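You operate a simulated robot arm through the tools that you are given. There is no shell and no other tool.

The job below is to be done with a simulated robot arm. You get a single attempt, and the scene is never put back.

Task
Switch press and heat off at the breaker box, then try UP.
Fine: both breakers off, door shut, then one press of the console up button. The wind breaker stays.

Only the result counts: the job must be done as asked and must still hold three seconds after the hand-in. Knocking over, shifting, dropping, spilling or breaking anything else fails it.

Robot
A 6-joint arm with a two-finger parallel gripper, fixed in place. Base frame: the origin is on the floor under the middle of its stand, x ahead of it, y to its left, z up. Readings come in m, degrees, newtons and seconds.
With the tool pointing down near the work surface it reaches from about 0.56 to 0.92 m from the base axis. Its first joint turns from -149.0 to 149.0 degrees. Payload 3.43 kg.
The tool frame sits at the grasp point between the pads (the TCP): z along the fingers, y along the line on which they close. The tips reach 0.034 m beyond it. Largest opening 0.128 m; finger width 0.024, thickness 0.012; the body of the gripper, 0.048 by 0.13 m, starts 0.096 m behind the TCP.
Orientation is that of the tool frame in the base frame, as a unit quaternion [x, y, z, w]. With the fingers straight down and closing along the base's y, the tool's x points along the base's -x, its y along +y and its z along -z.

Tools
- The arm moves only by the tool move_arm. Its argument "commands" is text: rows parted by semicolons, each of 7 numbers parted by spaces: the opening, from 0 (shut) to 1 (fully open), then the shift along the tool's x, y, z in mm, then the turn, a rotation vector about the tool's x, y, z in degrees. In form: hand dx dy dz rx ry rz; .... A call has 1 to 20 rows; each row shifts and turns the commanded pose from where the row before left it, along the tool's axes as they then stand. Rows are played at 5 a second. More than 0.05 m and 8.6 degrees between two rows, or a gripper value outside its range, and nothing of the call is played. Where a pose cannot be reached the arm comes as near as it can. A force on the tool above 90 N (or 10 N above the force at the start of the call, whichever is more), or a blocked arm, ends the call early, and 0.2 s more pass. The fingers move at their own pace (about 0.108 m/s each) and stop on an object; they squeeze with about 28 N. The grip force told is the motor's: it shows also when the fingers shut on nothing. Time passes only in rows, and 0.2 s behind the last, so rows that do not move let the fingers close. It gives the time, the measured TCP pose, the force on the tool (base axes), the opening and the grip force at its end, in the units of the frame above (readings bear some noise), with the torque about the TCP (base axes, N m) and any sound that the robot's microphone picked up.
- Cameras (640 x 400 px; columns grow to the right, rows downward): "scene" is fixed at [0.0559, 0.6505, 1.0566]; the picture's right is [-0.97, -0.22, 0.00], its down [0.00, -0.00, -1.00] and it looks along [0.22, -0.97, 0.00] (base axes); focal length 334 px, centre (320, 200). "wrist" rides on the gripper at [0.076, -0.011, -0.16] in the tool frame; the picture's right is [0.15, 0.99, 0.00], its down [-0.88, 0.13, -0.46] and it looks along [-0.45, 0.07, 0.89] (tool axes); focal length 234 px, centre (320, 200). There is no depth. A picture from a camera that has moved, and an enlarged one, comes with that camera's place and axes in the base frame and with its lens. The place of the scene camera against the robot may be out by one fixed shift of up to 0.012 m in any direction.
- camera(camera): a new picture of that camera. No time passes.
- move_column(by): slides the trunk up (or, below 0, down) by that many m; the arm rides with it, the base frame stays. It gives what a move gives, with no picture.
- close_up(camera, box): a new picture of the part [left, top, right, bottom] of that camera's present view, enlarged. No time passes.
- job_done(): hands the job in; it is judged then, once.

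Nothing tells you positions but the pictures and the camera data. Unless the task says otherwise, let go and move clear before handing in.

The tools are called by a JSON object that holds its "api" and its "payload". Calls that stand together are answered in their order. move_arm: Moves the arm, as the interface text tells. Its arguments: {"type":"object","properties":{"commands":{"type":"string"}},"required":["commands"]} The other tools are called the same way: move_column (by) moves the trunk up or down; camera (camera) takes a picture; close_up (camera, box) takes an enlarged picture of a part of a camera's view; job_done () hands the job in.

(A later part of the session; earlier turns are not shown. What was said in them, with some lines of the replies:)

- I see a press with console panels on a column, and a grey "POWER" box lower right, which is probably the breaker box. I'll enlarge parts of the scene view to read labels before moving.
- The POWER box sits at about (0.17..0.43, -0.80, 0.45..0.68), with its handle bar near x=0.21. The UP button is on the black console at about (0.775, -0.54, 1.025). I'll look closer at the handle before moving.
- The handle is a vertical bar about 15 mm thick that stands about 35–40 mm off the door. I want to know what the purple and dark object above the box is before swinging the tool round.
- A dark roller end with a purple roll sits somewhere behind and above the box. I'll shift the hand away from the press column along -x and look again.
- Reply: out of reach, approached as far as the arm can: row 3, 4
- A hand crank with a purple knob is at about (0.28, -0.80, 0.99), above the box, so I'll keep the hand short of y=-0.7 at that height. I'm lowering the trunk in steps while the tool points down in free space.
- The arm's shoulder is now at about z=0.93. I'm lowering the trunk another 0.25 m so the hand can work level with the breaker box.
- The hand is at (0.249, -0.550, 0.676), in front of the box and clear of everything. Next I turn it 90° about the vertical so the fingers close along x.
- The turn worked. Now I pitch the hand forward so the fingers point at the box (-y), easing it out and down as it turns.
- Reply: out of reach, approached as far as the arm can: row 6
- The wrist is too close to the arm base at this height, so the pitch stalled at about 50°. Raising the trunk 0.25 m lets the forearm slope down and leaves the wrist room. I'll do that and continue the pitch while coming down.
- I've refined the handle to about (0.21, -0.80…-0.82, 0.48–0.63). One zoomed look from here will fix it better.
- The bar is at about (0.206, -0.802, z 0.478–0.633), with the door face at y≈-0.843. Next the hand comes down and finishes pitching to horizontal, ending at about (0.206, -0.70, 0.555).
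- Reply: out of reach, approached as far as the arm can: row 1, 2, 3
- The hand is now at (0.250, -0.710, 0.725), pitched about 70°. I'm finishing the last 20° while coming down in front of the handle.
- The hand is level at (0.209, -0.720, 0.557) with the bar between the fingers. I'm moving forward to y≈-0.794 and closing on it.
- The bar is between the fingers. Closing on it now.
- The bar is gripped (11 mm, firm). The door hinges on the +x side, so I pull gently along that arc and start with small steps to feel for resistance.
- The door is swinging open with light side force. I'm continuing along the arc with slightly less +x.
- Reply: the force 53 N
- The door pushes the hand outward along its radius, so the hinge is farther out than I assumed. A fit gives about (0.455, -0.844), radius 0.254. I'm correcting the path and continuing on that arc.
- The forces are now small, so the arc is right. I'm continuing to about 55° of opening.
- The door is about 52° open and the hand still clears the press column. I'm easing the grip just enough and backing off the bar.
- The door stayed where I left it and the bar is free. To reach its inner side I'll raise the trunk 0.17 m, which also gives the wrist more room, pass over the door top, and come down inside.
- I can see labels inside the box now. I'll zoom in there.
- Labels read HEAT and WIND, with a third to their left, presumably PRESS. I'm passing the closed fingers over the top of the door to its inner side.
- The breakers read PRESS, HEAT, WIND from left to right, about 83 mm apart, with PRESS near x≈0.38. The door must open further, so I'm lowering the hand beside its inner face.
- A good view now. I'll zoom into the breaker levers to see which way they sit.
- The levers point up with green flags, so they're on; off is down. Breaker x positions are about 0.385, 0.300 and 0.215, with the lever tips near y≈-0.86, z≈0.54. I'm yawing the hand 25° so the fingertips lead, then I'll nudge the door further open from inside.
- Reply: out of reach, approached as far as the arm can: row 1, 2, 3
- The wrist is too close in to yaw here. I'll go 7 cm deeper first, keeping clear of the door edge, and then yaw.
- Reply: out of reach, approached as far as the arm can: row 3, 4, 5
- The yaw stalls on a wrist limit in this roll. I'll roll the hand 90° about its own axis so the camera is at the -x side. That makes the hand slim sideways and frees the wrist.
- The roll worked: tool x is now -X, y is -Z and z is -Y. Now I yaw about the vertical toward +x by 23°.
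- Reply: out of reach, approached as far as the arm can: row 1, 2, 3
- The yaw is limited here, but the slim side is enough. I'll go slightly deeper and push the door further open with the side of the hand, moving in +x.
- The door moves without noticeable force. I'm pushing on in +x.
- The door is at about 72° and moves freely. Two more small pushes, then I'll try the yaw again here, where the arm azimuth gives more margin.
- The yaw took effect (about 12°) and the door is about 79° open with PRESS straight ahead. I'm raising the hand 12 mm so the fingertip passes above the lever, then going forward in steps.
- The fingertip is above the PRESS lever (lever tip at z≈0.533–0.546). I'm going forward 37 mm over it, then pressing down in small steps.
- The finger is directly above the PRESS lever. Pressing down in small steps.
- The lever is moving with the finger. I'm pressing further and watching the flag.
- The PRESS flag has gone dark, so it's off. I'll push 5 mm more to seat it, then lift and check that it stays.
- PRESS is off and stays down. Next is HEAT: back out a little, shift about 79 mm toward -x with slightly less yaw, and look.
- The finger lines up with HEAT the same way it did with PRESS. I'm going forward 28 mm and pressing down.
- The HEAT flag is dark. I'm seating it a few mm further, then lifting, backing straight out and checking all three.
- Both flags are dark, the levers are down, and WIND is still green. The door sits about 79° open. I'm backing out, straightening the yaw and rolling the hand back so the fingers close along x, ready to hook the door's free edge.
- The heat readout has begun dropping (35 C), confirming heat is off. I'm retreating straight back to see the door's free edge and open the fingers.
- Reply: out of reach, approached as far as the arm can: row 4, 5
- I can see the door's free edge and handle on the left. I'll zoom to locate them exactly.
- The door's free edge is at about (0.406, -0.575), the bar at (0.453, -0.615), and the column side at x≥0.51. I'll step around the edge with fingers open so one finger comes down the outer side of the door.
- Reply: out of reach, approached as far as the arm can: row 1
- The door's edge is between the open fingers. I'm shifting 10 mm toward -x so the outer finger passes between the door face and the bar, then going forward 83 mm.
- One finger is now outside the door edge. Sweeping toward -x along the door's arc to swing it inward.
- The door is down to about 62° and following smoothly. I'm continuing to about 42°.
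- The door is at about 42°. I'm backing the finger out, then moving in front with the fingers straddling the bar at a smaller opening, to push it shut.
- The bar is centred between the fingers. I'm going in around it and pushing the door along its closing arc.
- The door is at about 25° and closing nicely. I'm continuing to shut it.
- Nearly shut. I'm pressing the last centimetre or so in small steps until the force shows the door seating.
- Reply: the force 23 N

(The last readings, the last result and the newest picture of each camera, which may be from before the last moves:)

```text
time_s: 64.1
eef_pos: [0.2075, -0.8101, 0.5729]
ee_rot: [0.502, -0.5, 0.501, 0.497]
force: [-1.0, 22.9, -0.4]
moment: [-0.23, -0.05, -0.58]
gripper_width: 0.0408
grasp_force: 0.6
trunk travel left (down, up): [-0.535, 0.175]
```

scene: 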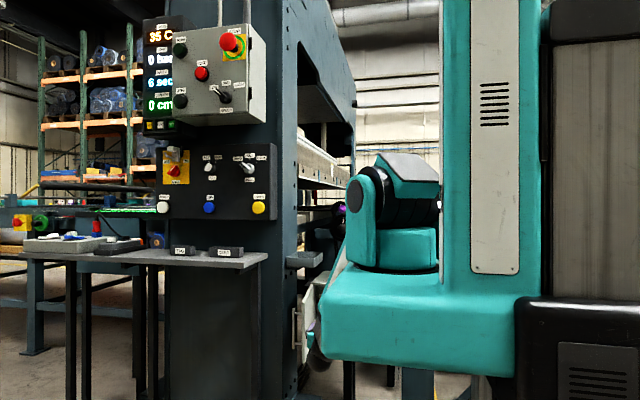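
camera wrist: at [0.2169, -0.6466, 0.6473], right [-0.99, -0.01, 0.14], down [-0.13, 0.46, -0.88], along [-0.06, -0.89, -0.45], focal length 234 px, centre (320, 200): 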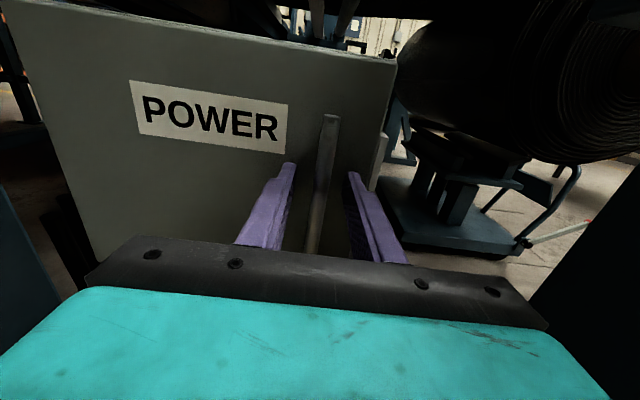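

Firm contact (23 N) with the fingertips at y≈-0.844, the original closed door plane. The door is seated, so I'm backing off and checking.

{"api": "move_arm", "payload": {"commands": "0.32 0 0 1 0 0 0;0.32 0 0 -10 0 0 0;0.32 0 0 -30 0 0 0;0.32 0 0 -40 0 0 0;0.32 0 0 -40 0 0 0;0.32 0 0 0 0 0 0"}}

{"api": "camera", "payload": {"camera": "wrist"}}

{"api": "camera", "payload": {"camera": "scene"}}

```text
time_s: 65.5
eef_pos: [0.2053, -0.6905, 0.5721]
ee_rot: [0.501, -0.5, 0.501, 0.497]
force: [-0.7, -0.4, 0.9]
moment: [0.03, -0.04, 0.0]
gripper_width: 0.0409
grasp_force: 0.0
trunk travel left (down, up): [-0.535, 0.175]
```

```text
taken
camera wrist: at [0.2161, -0.5311, 0.6477], right [-0.99, -0.01, 0.14], down [-0.13, 0.46, -0.88], along [-0.06, -0.89, -0.45], focal length 234 px, centre (320, 200)
```

wrist: 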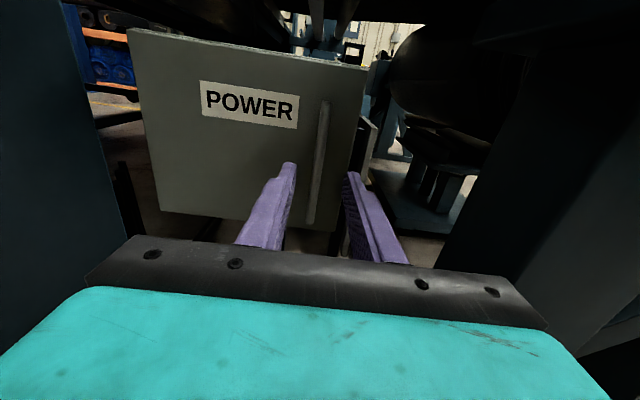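

```text
taken
```

scene: 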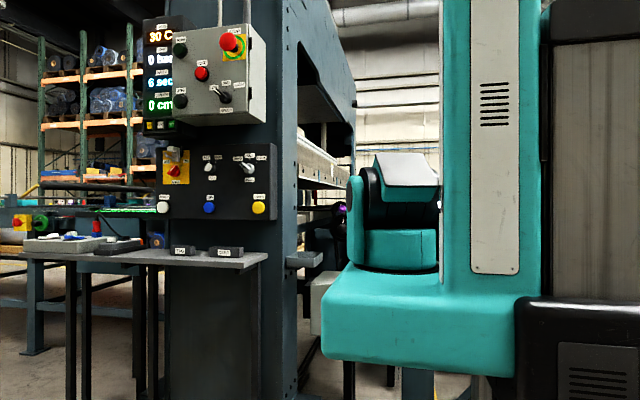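

The door looks shut. I'll zoom in to be sure there's no gap.

{"api": "close_up", "payload": {"camera": "wrist", "box": [120, 10, 400, 240]}}

{"api": "close_up", "payload": {"camera": "scene", "box": [130, 130, 290, 230]}}

```text
1.74 times, centred on (260, 125) of wrist
camera zoom: at [0.2161, -0.5311, 0.6477], right [-0.99, -0.01, 0.14], down [-0.13, 0.46, -0.88], along [-0.06, -0.89, -0.45], focal length 407 px, centre (424, 330)
```

zoom: 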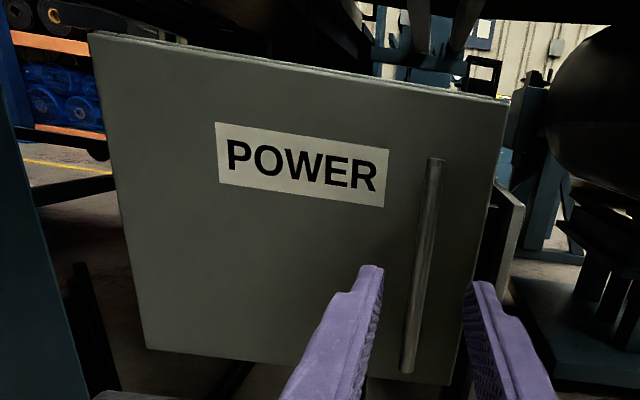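

```text
4.00 times, centred on (210, 180) of scene
camera zoom: at [0.0559, 0.6505, 1.0566], right [-0.97, -0.22, 0.0], down [0.0, 0.0, -1.0], along [0.22, -0.97, 0.0], focal length 1338 px, centre (760, 280)
```

zoom: 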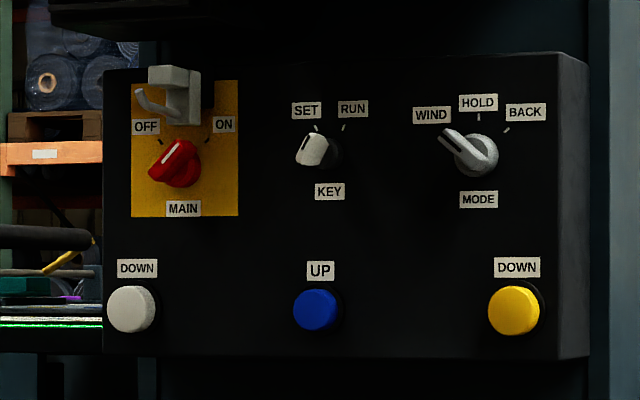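

The door is flush. Next is the console: I'm backing away from the box and bringing the trunk up.

{"api": "move_arm", "payload": {"commands": "0 0 -31 -35 0 0 0;0 0 -31 -35 0 0 0;0 0 -31 -35 0 0 0;0 0 0 0 0 0 0"}}

{"api": "camera", "payload": {"camera": "wrist"}}

```text
time_s: 66.5
eef_pos: [0.2959, -0.5877, 0.5704]
ee_rot: [0.502, -0.5, 0.501, 0.497]
force: [-0.8, -0.9, 0.4]
moment: [-0.02, 0.0, 0.02]
gripper_width: 0.0001
grasp_force: 28.2
trunk travel left (down, up): [-0.535, 0.175]
```

```text
taken
camera wrist: at [0.3065, -0.4279, 0.6478], right [-0.99, -0.01, 0.14], down [-0.13, 0.46, -0.88], along [-0.06, -0.89, -0.45], focal length 234 px, centre (320, 200)
```

wrist: 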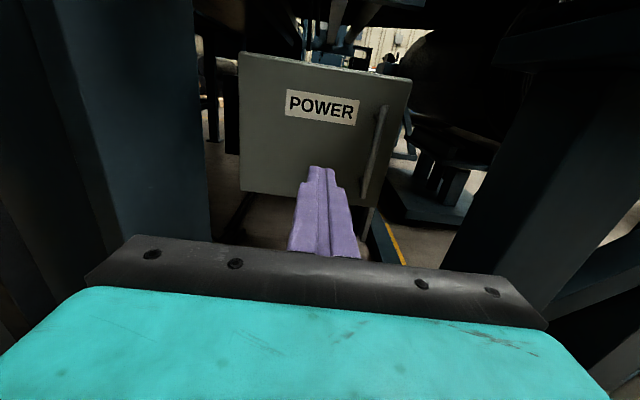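

{"api": "move_column", "payload": {"by": 0.17}}

{"api": "camera", "payload": {"camera": "wrist"}}

{"api": "camera", "payload": {"camera": "scene"}}

```text
time_s: 68.4
eef_pos: [0.2962, -0.5886, 0.7414]
ee_rot: [0.502, -0.5, 0.501, 0.497]
force: [-0.6, 0.7, -0.7]
moment: [0.04, 0.01, -0.02]
gripper_width: 0.0
grasp_force: 28.4
trunk travel left (down, up): [-0.705, 0.005]
```

```text
taken
camera wrist: at [0.3063, -0.4283, 0.8178], right [-0.99, -0.01, 0.14], down [-0.13, 0.46, -0.88], along [-0.06, -0.89, -0.45], focal length 234 px, centre (320, 200)
```

wrist: 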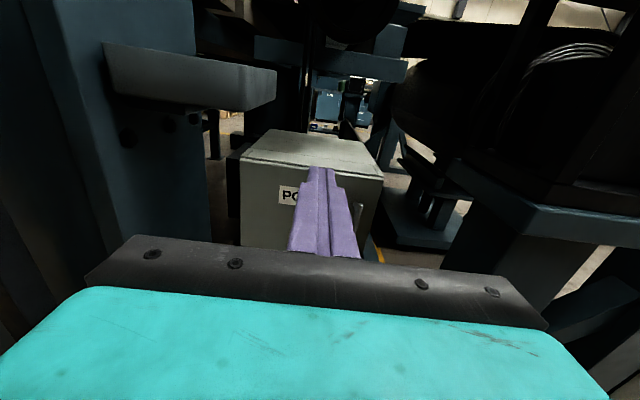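

```text
taken
```

scene: 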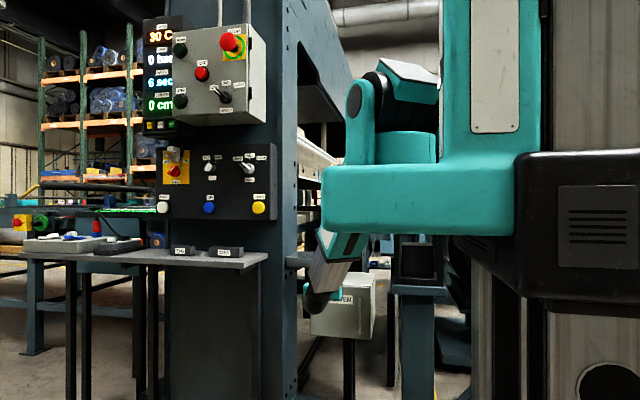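

From both views the box looks closed. I'll compare the seam closely with the first picture.

{"api": "close_up", "payload": {"camera": "scene", "box": [280, 250, 440, 350]}}

{"api": "close_up", "payload": {"camera": "wrist", "box": [220, 110, 400, 250]}}

```text
4.00 times, centred on (360, 300) of scene
camera zoom: at [0.0559, 0.6505, 1.0566], right [-0.97, -0.22, 0.0], down [0.0, 0.0, -1.0], along [0.22, -0.97, 0.0], focal length 1338 px, centre (160, -200)
```

zoom: 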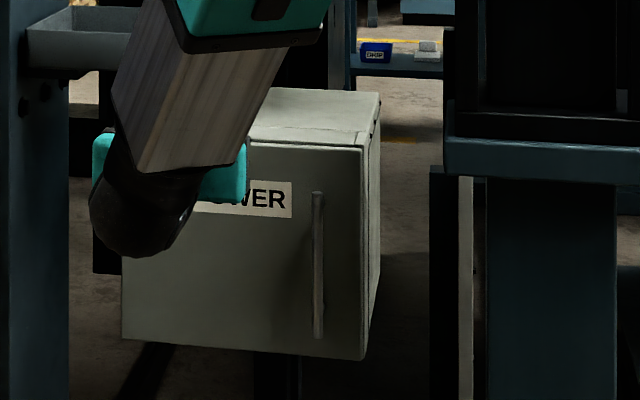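

```text
2.86 times, centred on (310, 180) of wrist
camera zoom: at [0.3063, -0.4283, 0.8178], right [-0.99, -0.01, 0.14], down [-0.13, 0.46, -0.88], along [-0.06, -0.89, -0.45], focal length 669 px, centre (349, 257)
```

zoom: 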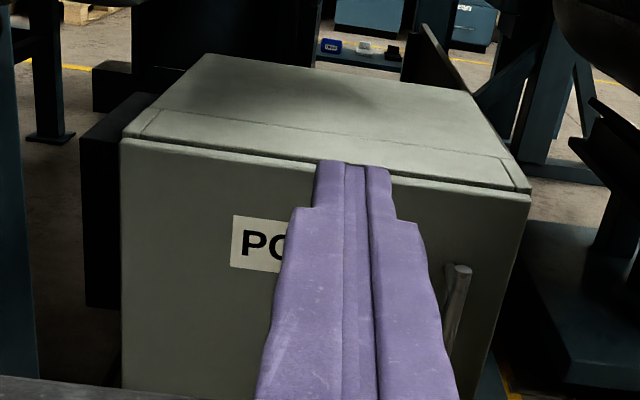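

The handle pixels match the starting picture exactly, so the door is shut. Next I bring the hand up and forward-right in free space, between the tray and the table, toward the console front.

{"api": "move_arm", "payload": {"commands": "0 29.5 -21.3 -9.5 0 0 0;0 29.5 -21.3 -9.5 0 0 0;0 29.5 -21.3 -9.5 0 0 0;0 25 -25 -10 0 0 0;0 25 -25 -10 0 0 0;0 20 -20 -10 0 0 0;0 20 -20 -10 0 0 0"}}

{"api": "camera", "payload": {"camera": "wrist"}}

{"api": "camera", "payload": {"camera": "scene"}}

```text
time_s: 70.0
eef_pos: [0.449, -0.5204, 0.9224]
ee_rot: [0.502, -0.5, 0.501, 0.497]
force: [1.0, -0.7, 0.2]
moment: [-0.02, -0.02, 0.01]
gripper_width: 0.0
grasp_force: 28.4
trunk travel left (down, up): [-0.705, 0.005]
```

```text
taken
camera wrist: at [0.4605, -0.361, 0.9973], right [-0.99, -0.01, 0.14], down [-0.13, 0.46, -0.88], along [-0.06, -0.89, -0.45], focal length 234 px, centre (320, 200)
```

wrist: 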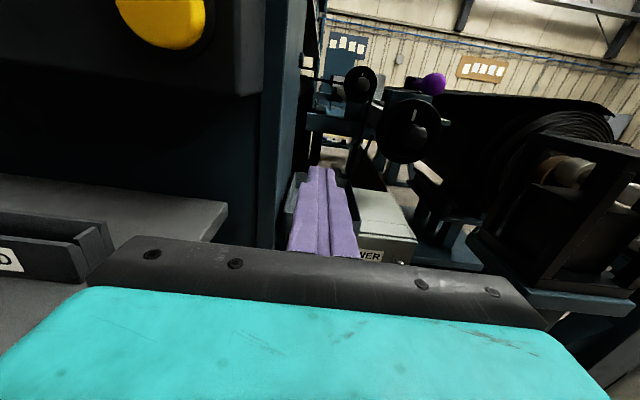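

```text
taken
```

scene: 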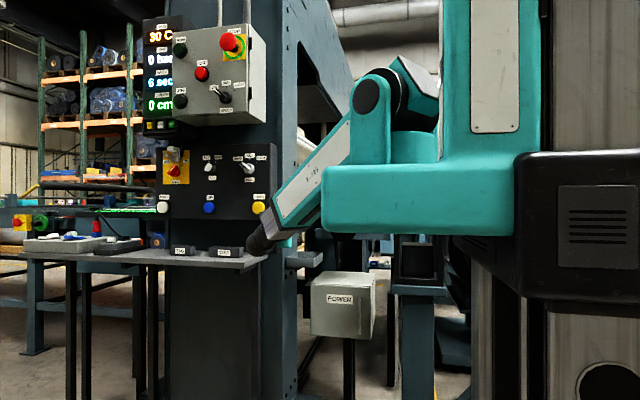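

The hand is where I planned, and the yellow DOWN button confirms the console at y≈-0.54, z≈1.02. I'm rising further and moving out in front of it.

{"api": "move_arm", "payload": {"commands": "0 24 -20 -22 0 0 0;0 24 -25 -22 0 0 0;0 25 -30 -10 0 0 0;0 25 -30 -10 0 0 0"}}

{"api": "camera", "payload": {"camera": "wrist"}}

{"api": "camera", "payload": {"camera": "scene"}}

```text
time_s: 71.0
eef_pos: [0.5544, -0.4566, 1.02]
ee_rot: [0.502, -0.499, 0.501, 0.497]
force: [0.0, 0.2, 0.2]
moment: [0.0, 0.02, -0.01]
gripper_width: 0.0
grasp_force: 28.1
trunk travel left (down, up): [-0.705, 0.005]
```

```text
taken
camera wrist: at [0.5642, -0.2965, 1.096], right [-0.99, -0.01, 0.15], down [-0.13, 0.46, -0.88], along [-0.06, -0.89, -0.45], focal length 234 px, centre (320, 200)
```

wrist: 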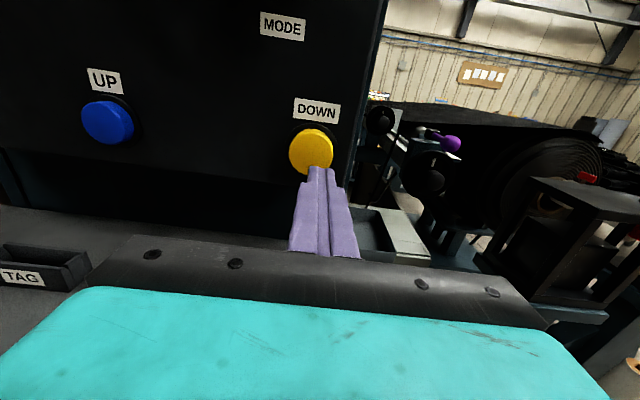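

```text
taken
```

scene: 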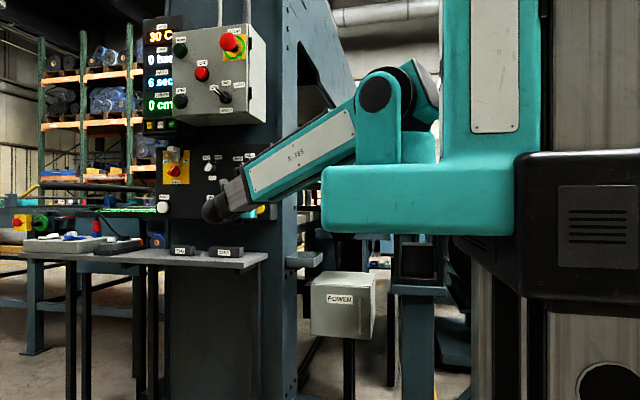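

The hand is in front of the yellow DOWN button, which I must not touch. UP is at about (0.767, -0.535, 1.027). I'm backing off a little and sliding toward it.

{"api": "move_arm", "payload": {"commands": "0 0 0 -20 0 0 0;0 0 -43 0 0 0 0;0 0 -43 0 0 0 0;0 0 -43 0 0 0 0"}}

{"api": "camera", "payload": {"camera": "wrist"}}

{"api": "camera", "payload": {"camera": "scene"}}

```text
time_s: 72.0
eef_pos: [0.6822, -0.4347, 1.0212]
ee_rot: [0.502, -0.499, 0.501, 0.497]
force: [0.3, 0.4, -0.1]
moment: [-0.01, 0.0, 0.03]
gripper_width: 0.0001
grasp_force: 28.3
trunk travel left (down, up): [-0.705, 0.005]
```

```text
taken
camera wrist: at [0.6927, -0.2749, 1.0958], right [-0.99, -0.01, 0.14], down [-0.13, 0.46, -0.88], along [-0.06, -0.89, -0.45], focal length 234 px, centre (320, 200)
```

wrist: 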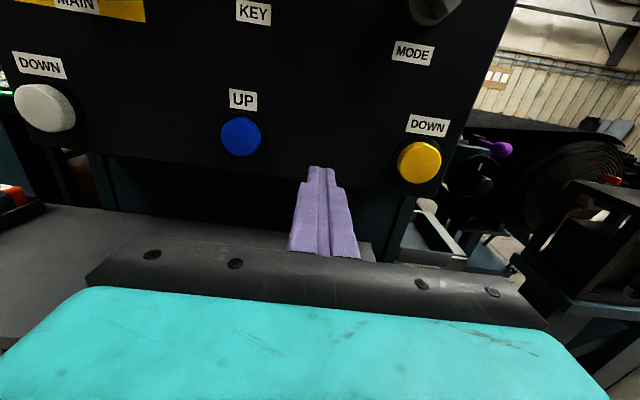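

```text
taken
```

scene: 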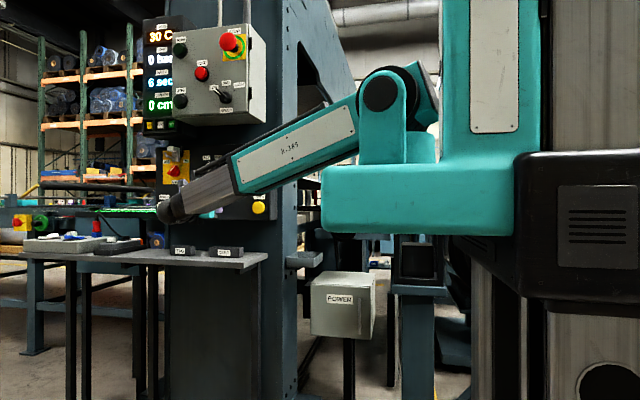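

Two views agree that the UP button is at (0.775, -0.545, 1.0245). I'm lining up with it.

{"api": "move_arm", "payload": {"commands": "0 2 -46 0 0 0 0;0 2 -46 0 0 0 0;0 0 0 0 0 0 0"}}

{"api": "camera", "payload": {"camera": "wrist"}}

{"api": "camera", "payload": {"camera": "scene"}}

```text
time_s: 72.8
eef_pos: [0.7754, -0.4342, 1.0218]
ee_rot: [0.502, -0.499, 0.501, 0.497]
force: [0.6, 0.4, -0.1]
moment: [0.02, 0.01, 0.01]
gripper_width: 0.0
grasp_force: 28.0
trunk travel left (down, up): [-0.705, 0.005]
```

```text
taken
camera wrist: at [0.7852, -0.2739, 1.0982], right [-0.99, -0.01, 0.14], down [-0.13, 0.46, -0.88], along [-0.06, -0.89, -0.45], focal length 234 px, centre (320, 200)
```

wrist: 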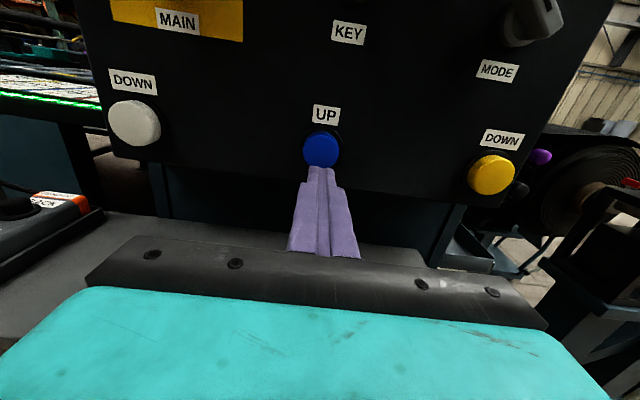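

```text
taken
```

scene: 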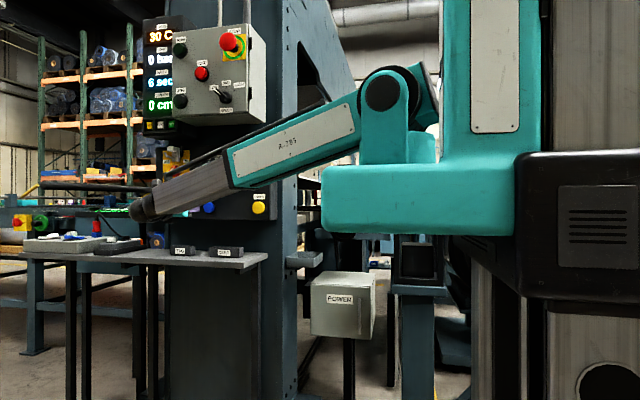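

Aligned with UP. I'm raising 4 mm and approaching to about 1 cm short of the button.

{"api": "move_arm", "payload": {"commands": "0 4 0 20 0 0 0;0 0 0 22 0 0 0;0 0 0 20 0 0 0;0 0 0 0 0 0 0"}}

{"api": "camera", "payload": {"camera": "wrist"}}

{"api": "close_up", "payload": {"camera": "wrist", "box": [240, 70, 400, 190]}}

```text
time_s: 73.8
eef_pos: [0.7762, -0.4953, 1.0269]
ee_rot: [0.502, -0.499, 0.501, 0.497]
force: [0.0, -0.1, -0.3]
moment: [0.0, -0.01, 0.02]
gripper_width: 0.0
grasp_force: 27.6
trunk travel left (down, up): [-0.705, 0.005]
```

```text
taken
camera wrist: at [0.7857, -0.3355, 1.1024], right [-0.99, -0.01, 0.14], down [-0.13, 0.46, -0.88], along [-0.06, -0.89, -0.45], focal length 234 px, centre (320, 200)
```

wrist: 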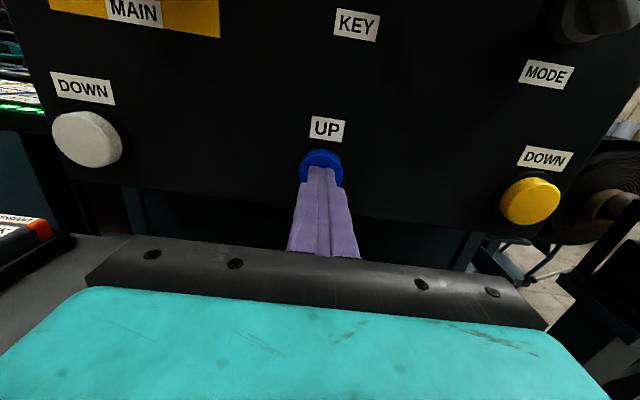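

```text
3.33 times, centred on (320, 130) of wrist
camera zoom: at [0.7857, -0.3355, 1.1024], right [-0.99, -0.01, 0.14], down [-0.13, 0.46, -0.88], along [-0.06, -0.89, -0.45], focal length 781 px, centre (320, 433)
```

zoom: 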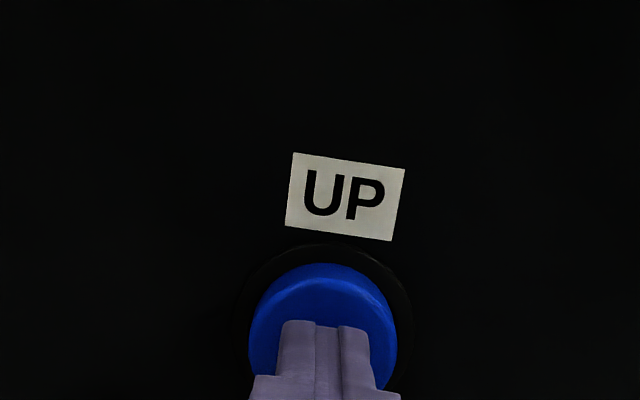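

The tip is centred on UP. I'm moving in small steps to feel for contact.

{"api": "move_arm", "payload": {"commands": "0 0 0 5 0 0 0;0 0 0 4 0 0 0;0 0 0 4 0 0 0;0 0 0 0 0 0 0"}}

```text
time_s: 74.8
eef_pos: [0.7753, -0.5101, 1.0281]
ee_rot: [0.502, -0.5, 0.501, 0.497]
force: [-2.1, 3.5, -1.3]
moment: [0.02, -0.03, -0.1]
gripper_width: 0.0
grasp_force: 28.2
trunk travel left (down, up): [-0.705, 0.005]
heard: click
```

I heard a click at light contact. I'm holding and pushing 3 mm deeper so it's one clean, complete press, then releasing straight back.

{"api": "move_arm", "payload": {"commands": "0 0 0 3 0 0 0;0 0 0 0 0 0 0"}}

{"api": "close_up", "payload": {"camera": "wrist", "box": [240, 70, 400, 190]}}

{"api": "camera", "payload": {"camera": "scene"}}

```text
time_s: 75.4
eef_pos: [0.7759, -0.5105, 1.0281]
ee_rot: [0.502, -0.5, 0.501, 0.497]
force: [-7.3, 19.3, -6.8]
moment: [0.14, -0.03, -0.24]
gripper_width: 0.0
grasp_force: 28.0
trunk travel left (down, up): [-0.705, 0.005]
```

```text
3.33 times, centred on (320, 130) of wrist
camera zoom: at [0.7856, -0.3505, 1.1035], right [-0.99, -0.01, 0.14], down [-0.13, 0.46, -0.88], along [-0.06, -0.89, -0.45], focal length 781 px, centre (320, 433)
```

zoom: 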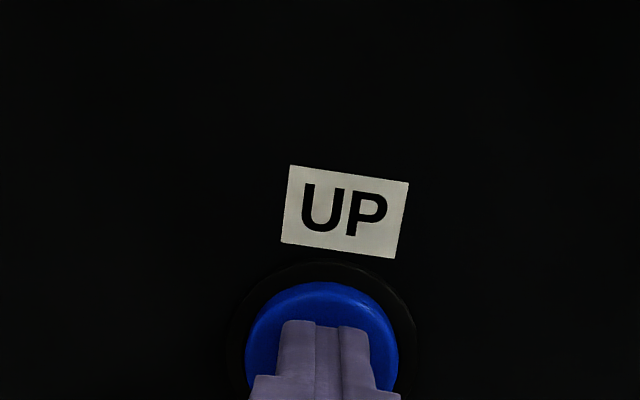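

```text
taken
```

scene: 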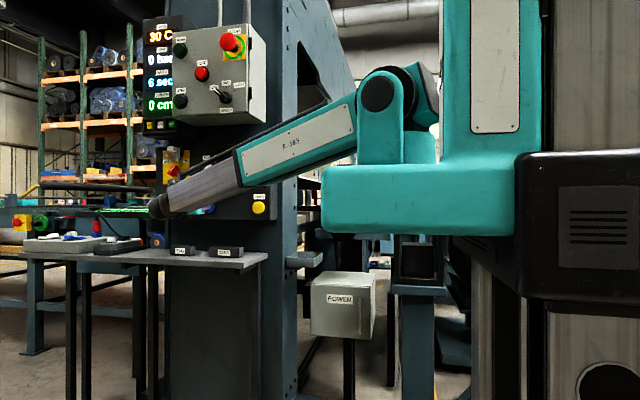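

The button is bottomed (19 N, no further travel), so that's one full press. Releasing and moving clear.

{"api": "move_arm", "payload": {"commands": "0 0 0 -20 0 0 0;0 0 0 -30 0 0 0;0 0 0 -30 0 0 0;0 0 0 0 0 0 0"}}

{"api": "camera", "payload": {"camera": "wrist"}}

{"api": "camera", "payload": {"camera": "scene"}}

{"api": "close_up", "payload": {"camera": "scene", "box": [130, 10, 290, 110]}}

{"api": "close_up", "payload": {"camera": "scene", "box": [280, 250, 440, 350]}}

```text
time_s: 76.4
eef_pos: [0.774, -0.4306, 1.0292]
ee_rot: [0.503, -0.499, 0.502, 0.497]
force: [-0.2, 0.3, 0.6]
moment: [-0.01, -0.04, 0.01]
gripper_width: 0.0
grasp_force: 27.8
trunk travel left (down, up): [-0.705, 0.005]
```

```text
taken
camera wrist: at [0.785, -0.2712, 1.1053], right [-0.99, -0.01, 0.14], down [-0.13, 0.46, -0.88], along [-0.06, -0.89, -0.45], focal length 234 px, centre (320, 200)
```

wrist: 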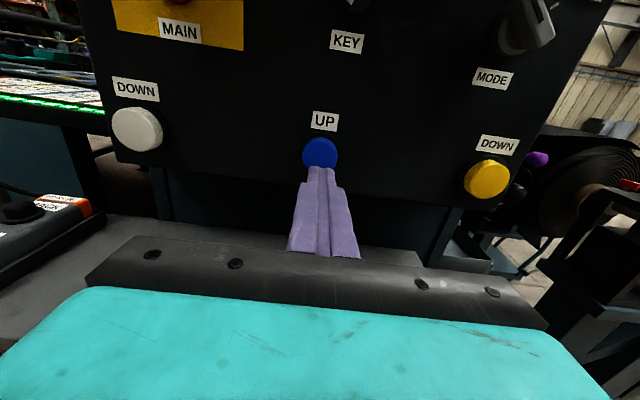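

```text
taken
```

scene: 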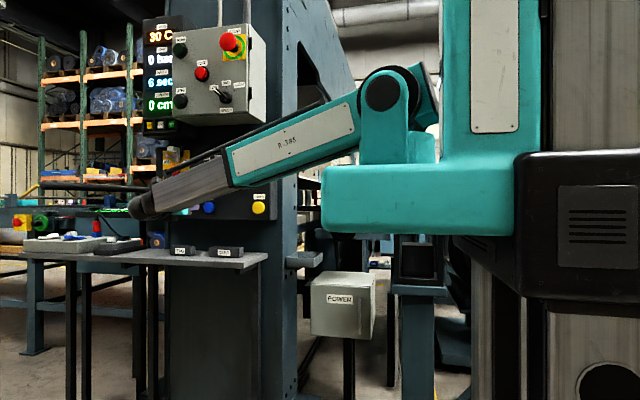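

```text
4.00 times, centred on (210, 60) of scene
camera zoom: at [0.0559, 0.6505, 1.0566], right [-0.97, -0.22, 0.0], down [0.0, 0.0, -1.0], along [0.22, -0.97, 0.0], focal length 1338 px, centre (760, 760)
```

zoom: 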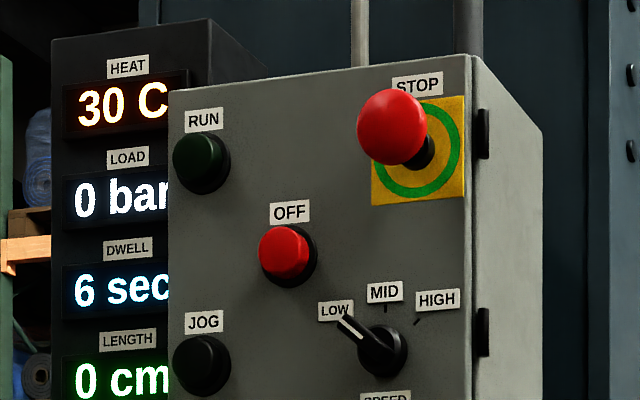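

```text
4.00 times, centred on (360, 300) of scene
camera zoom: at [0.0559, 0.6505, 1.0566], right [-0.97, -0.22, 0.0], down [0.0, 0.0, -1.0], along [0.22, -0.97, 0.0], focal length 1338 px, centre (160, -200)
```

zoom: 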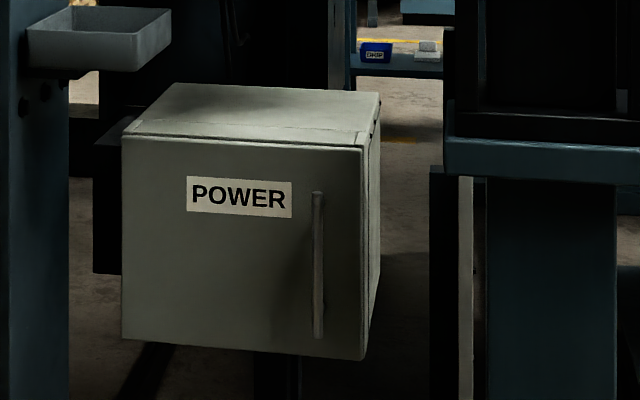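

The POWER door looks just as it did at the start, fully shut. Before I closed it, I saw PRESS and HEAT off and WIND still green. UP got one full press with a click, nothing reacted, and the hand is clear, so I'm handing the job in.

{"api": "job_done", "payload": {}}

```text
The job is handed in.
```

The job is done and handed in, but I haven't been told how it was judged.

- **Breakers:** PRESS and HEAT are both off. Each lever stayed down and its green flag went dark. The heat readout dropped from 40 C to 30 C afterwards. I left WIND alone, and it was still green when I last saw it.
- **Door:** the POWER door is shut. In the last picture it looks the same as at the start.
- **UP:** I pressed the console UP button once, after the door was shut. It clicked and went all the way in. I saw nothing move and no readout change.

In the last pictures nothing else looked moved or knocked over. The hand is clear of the console.
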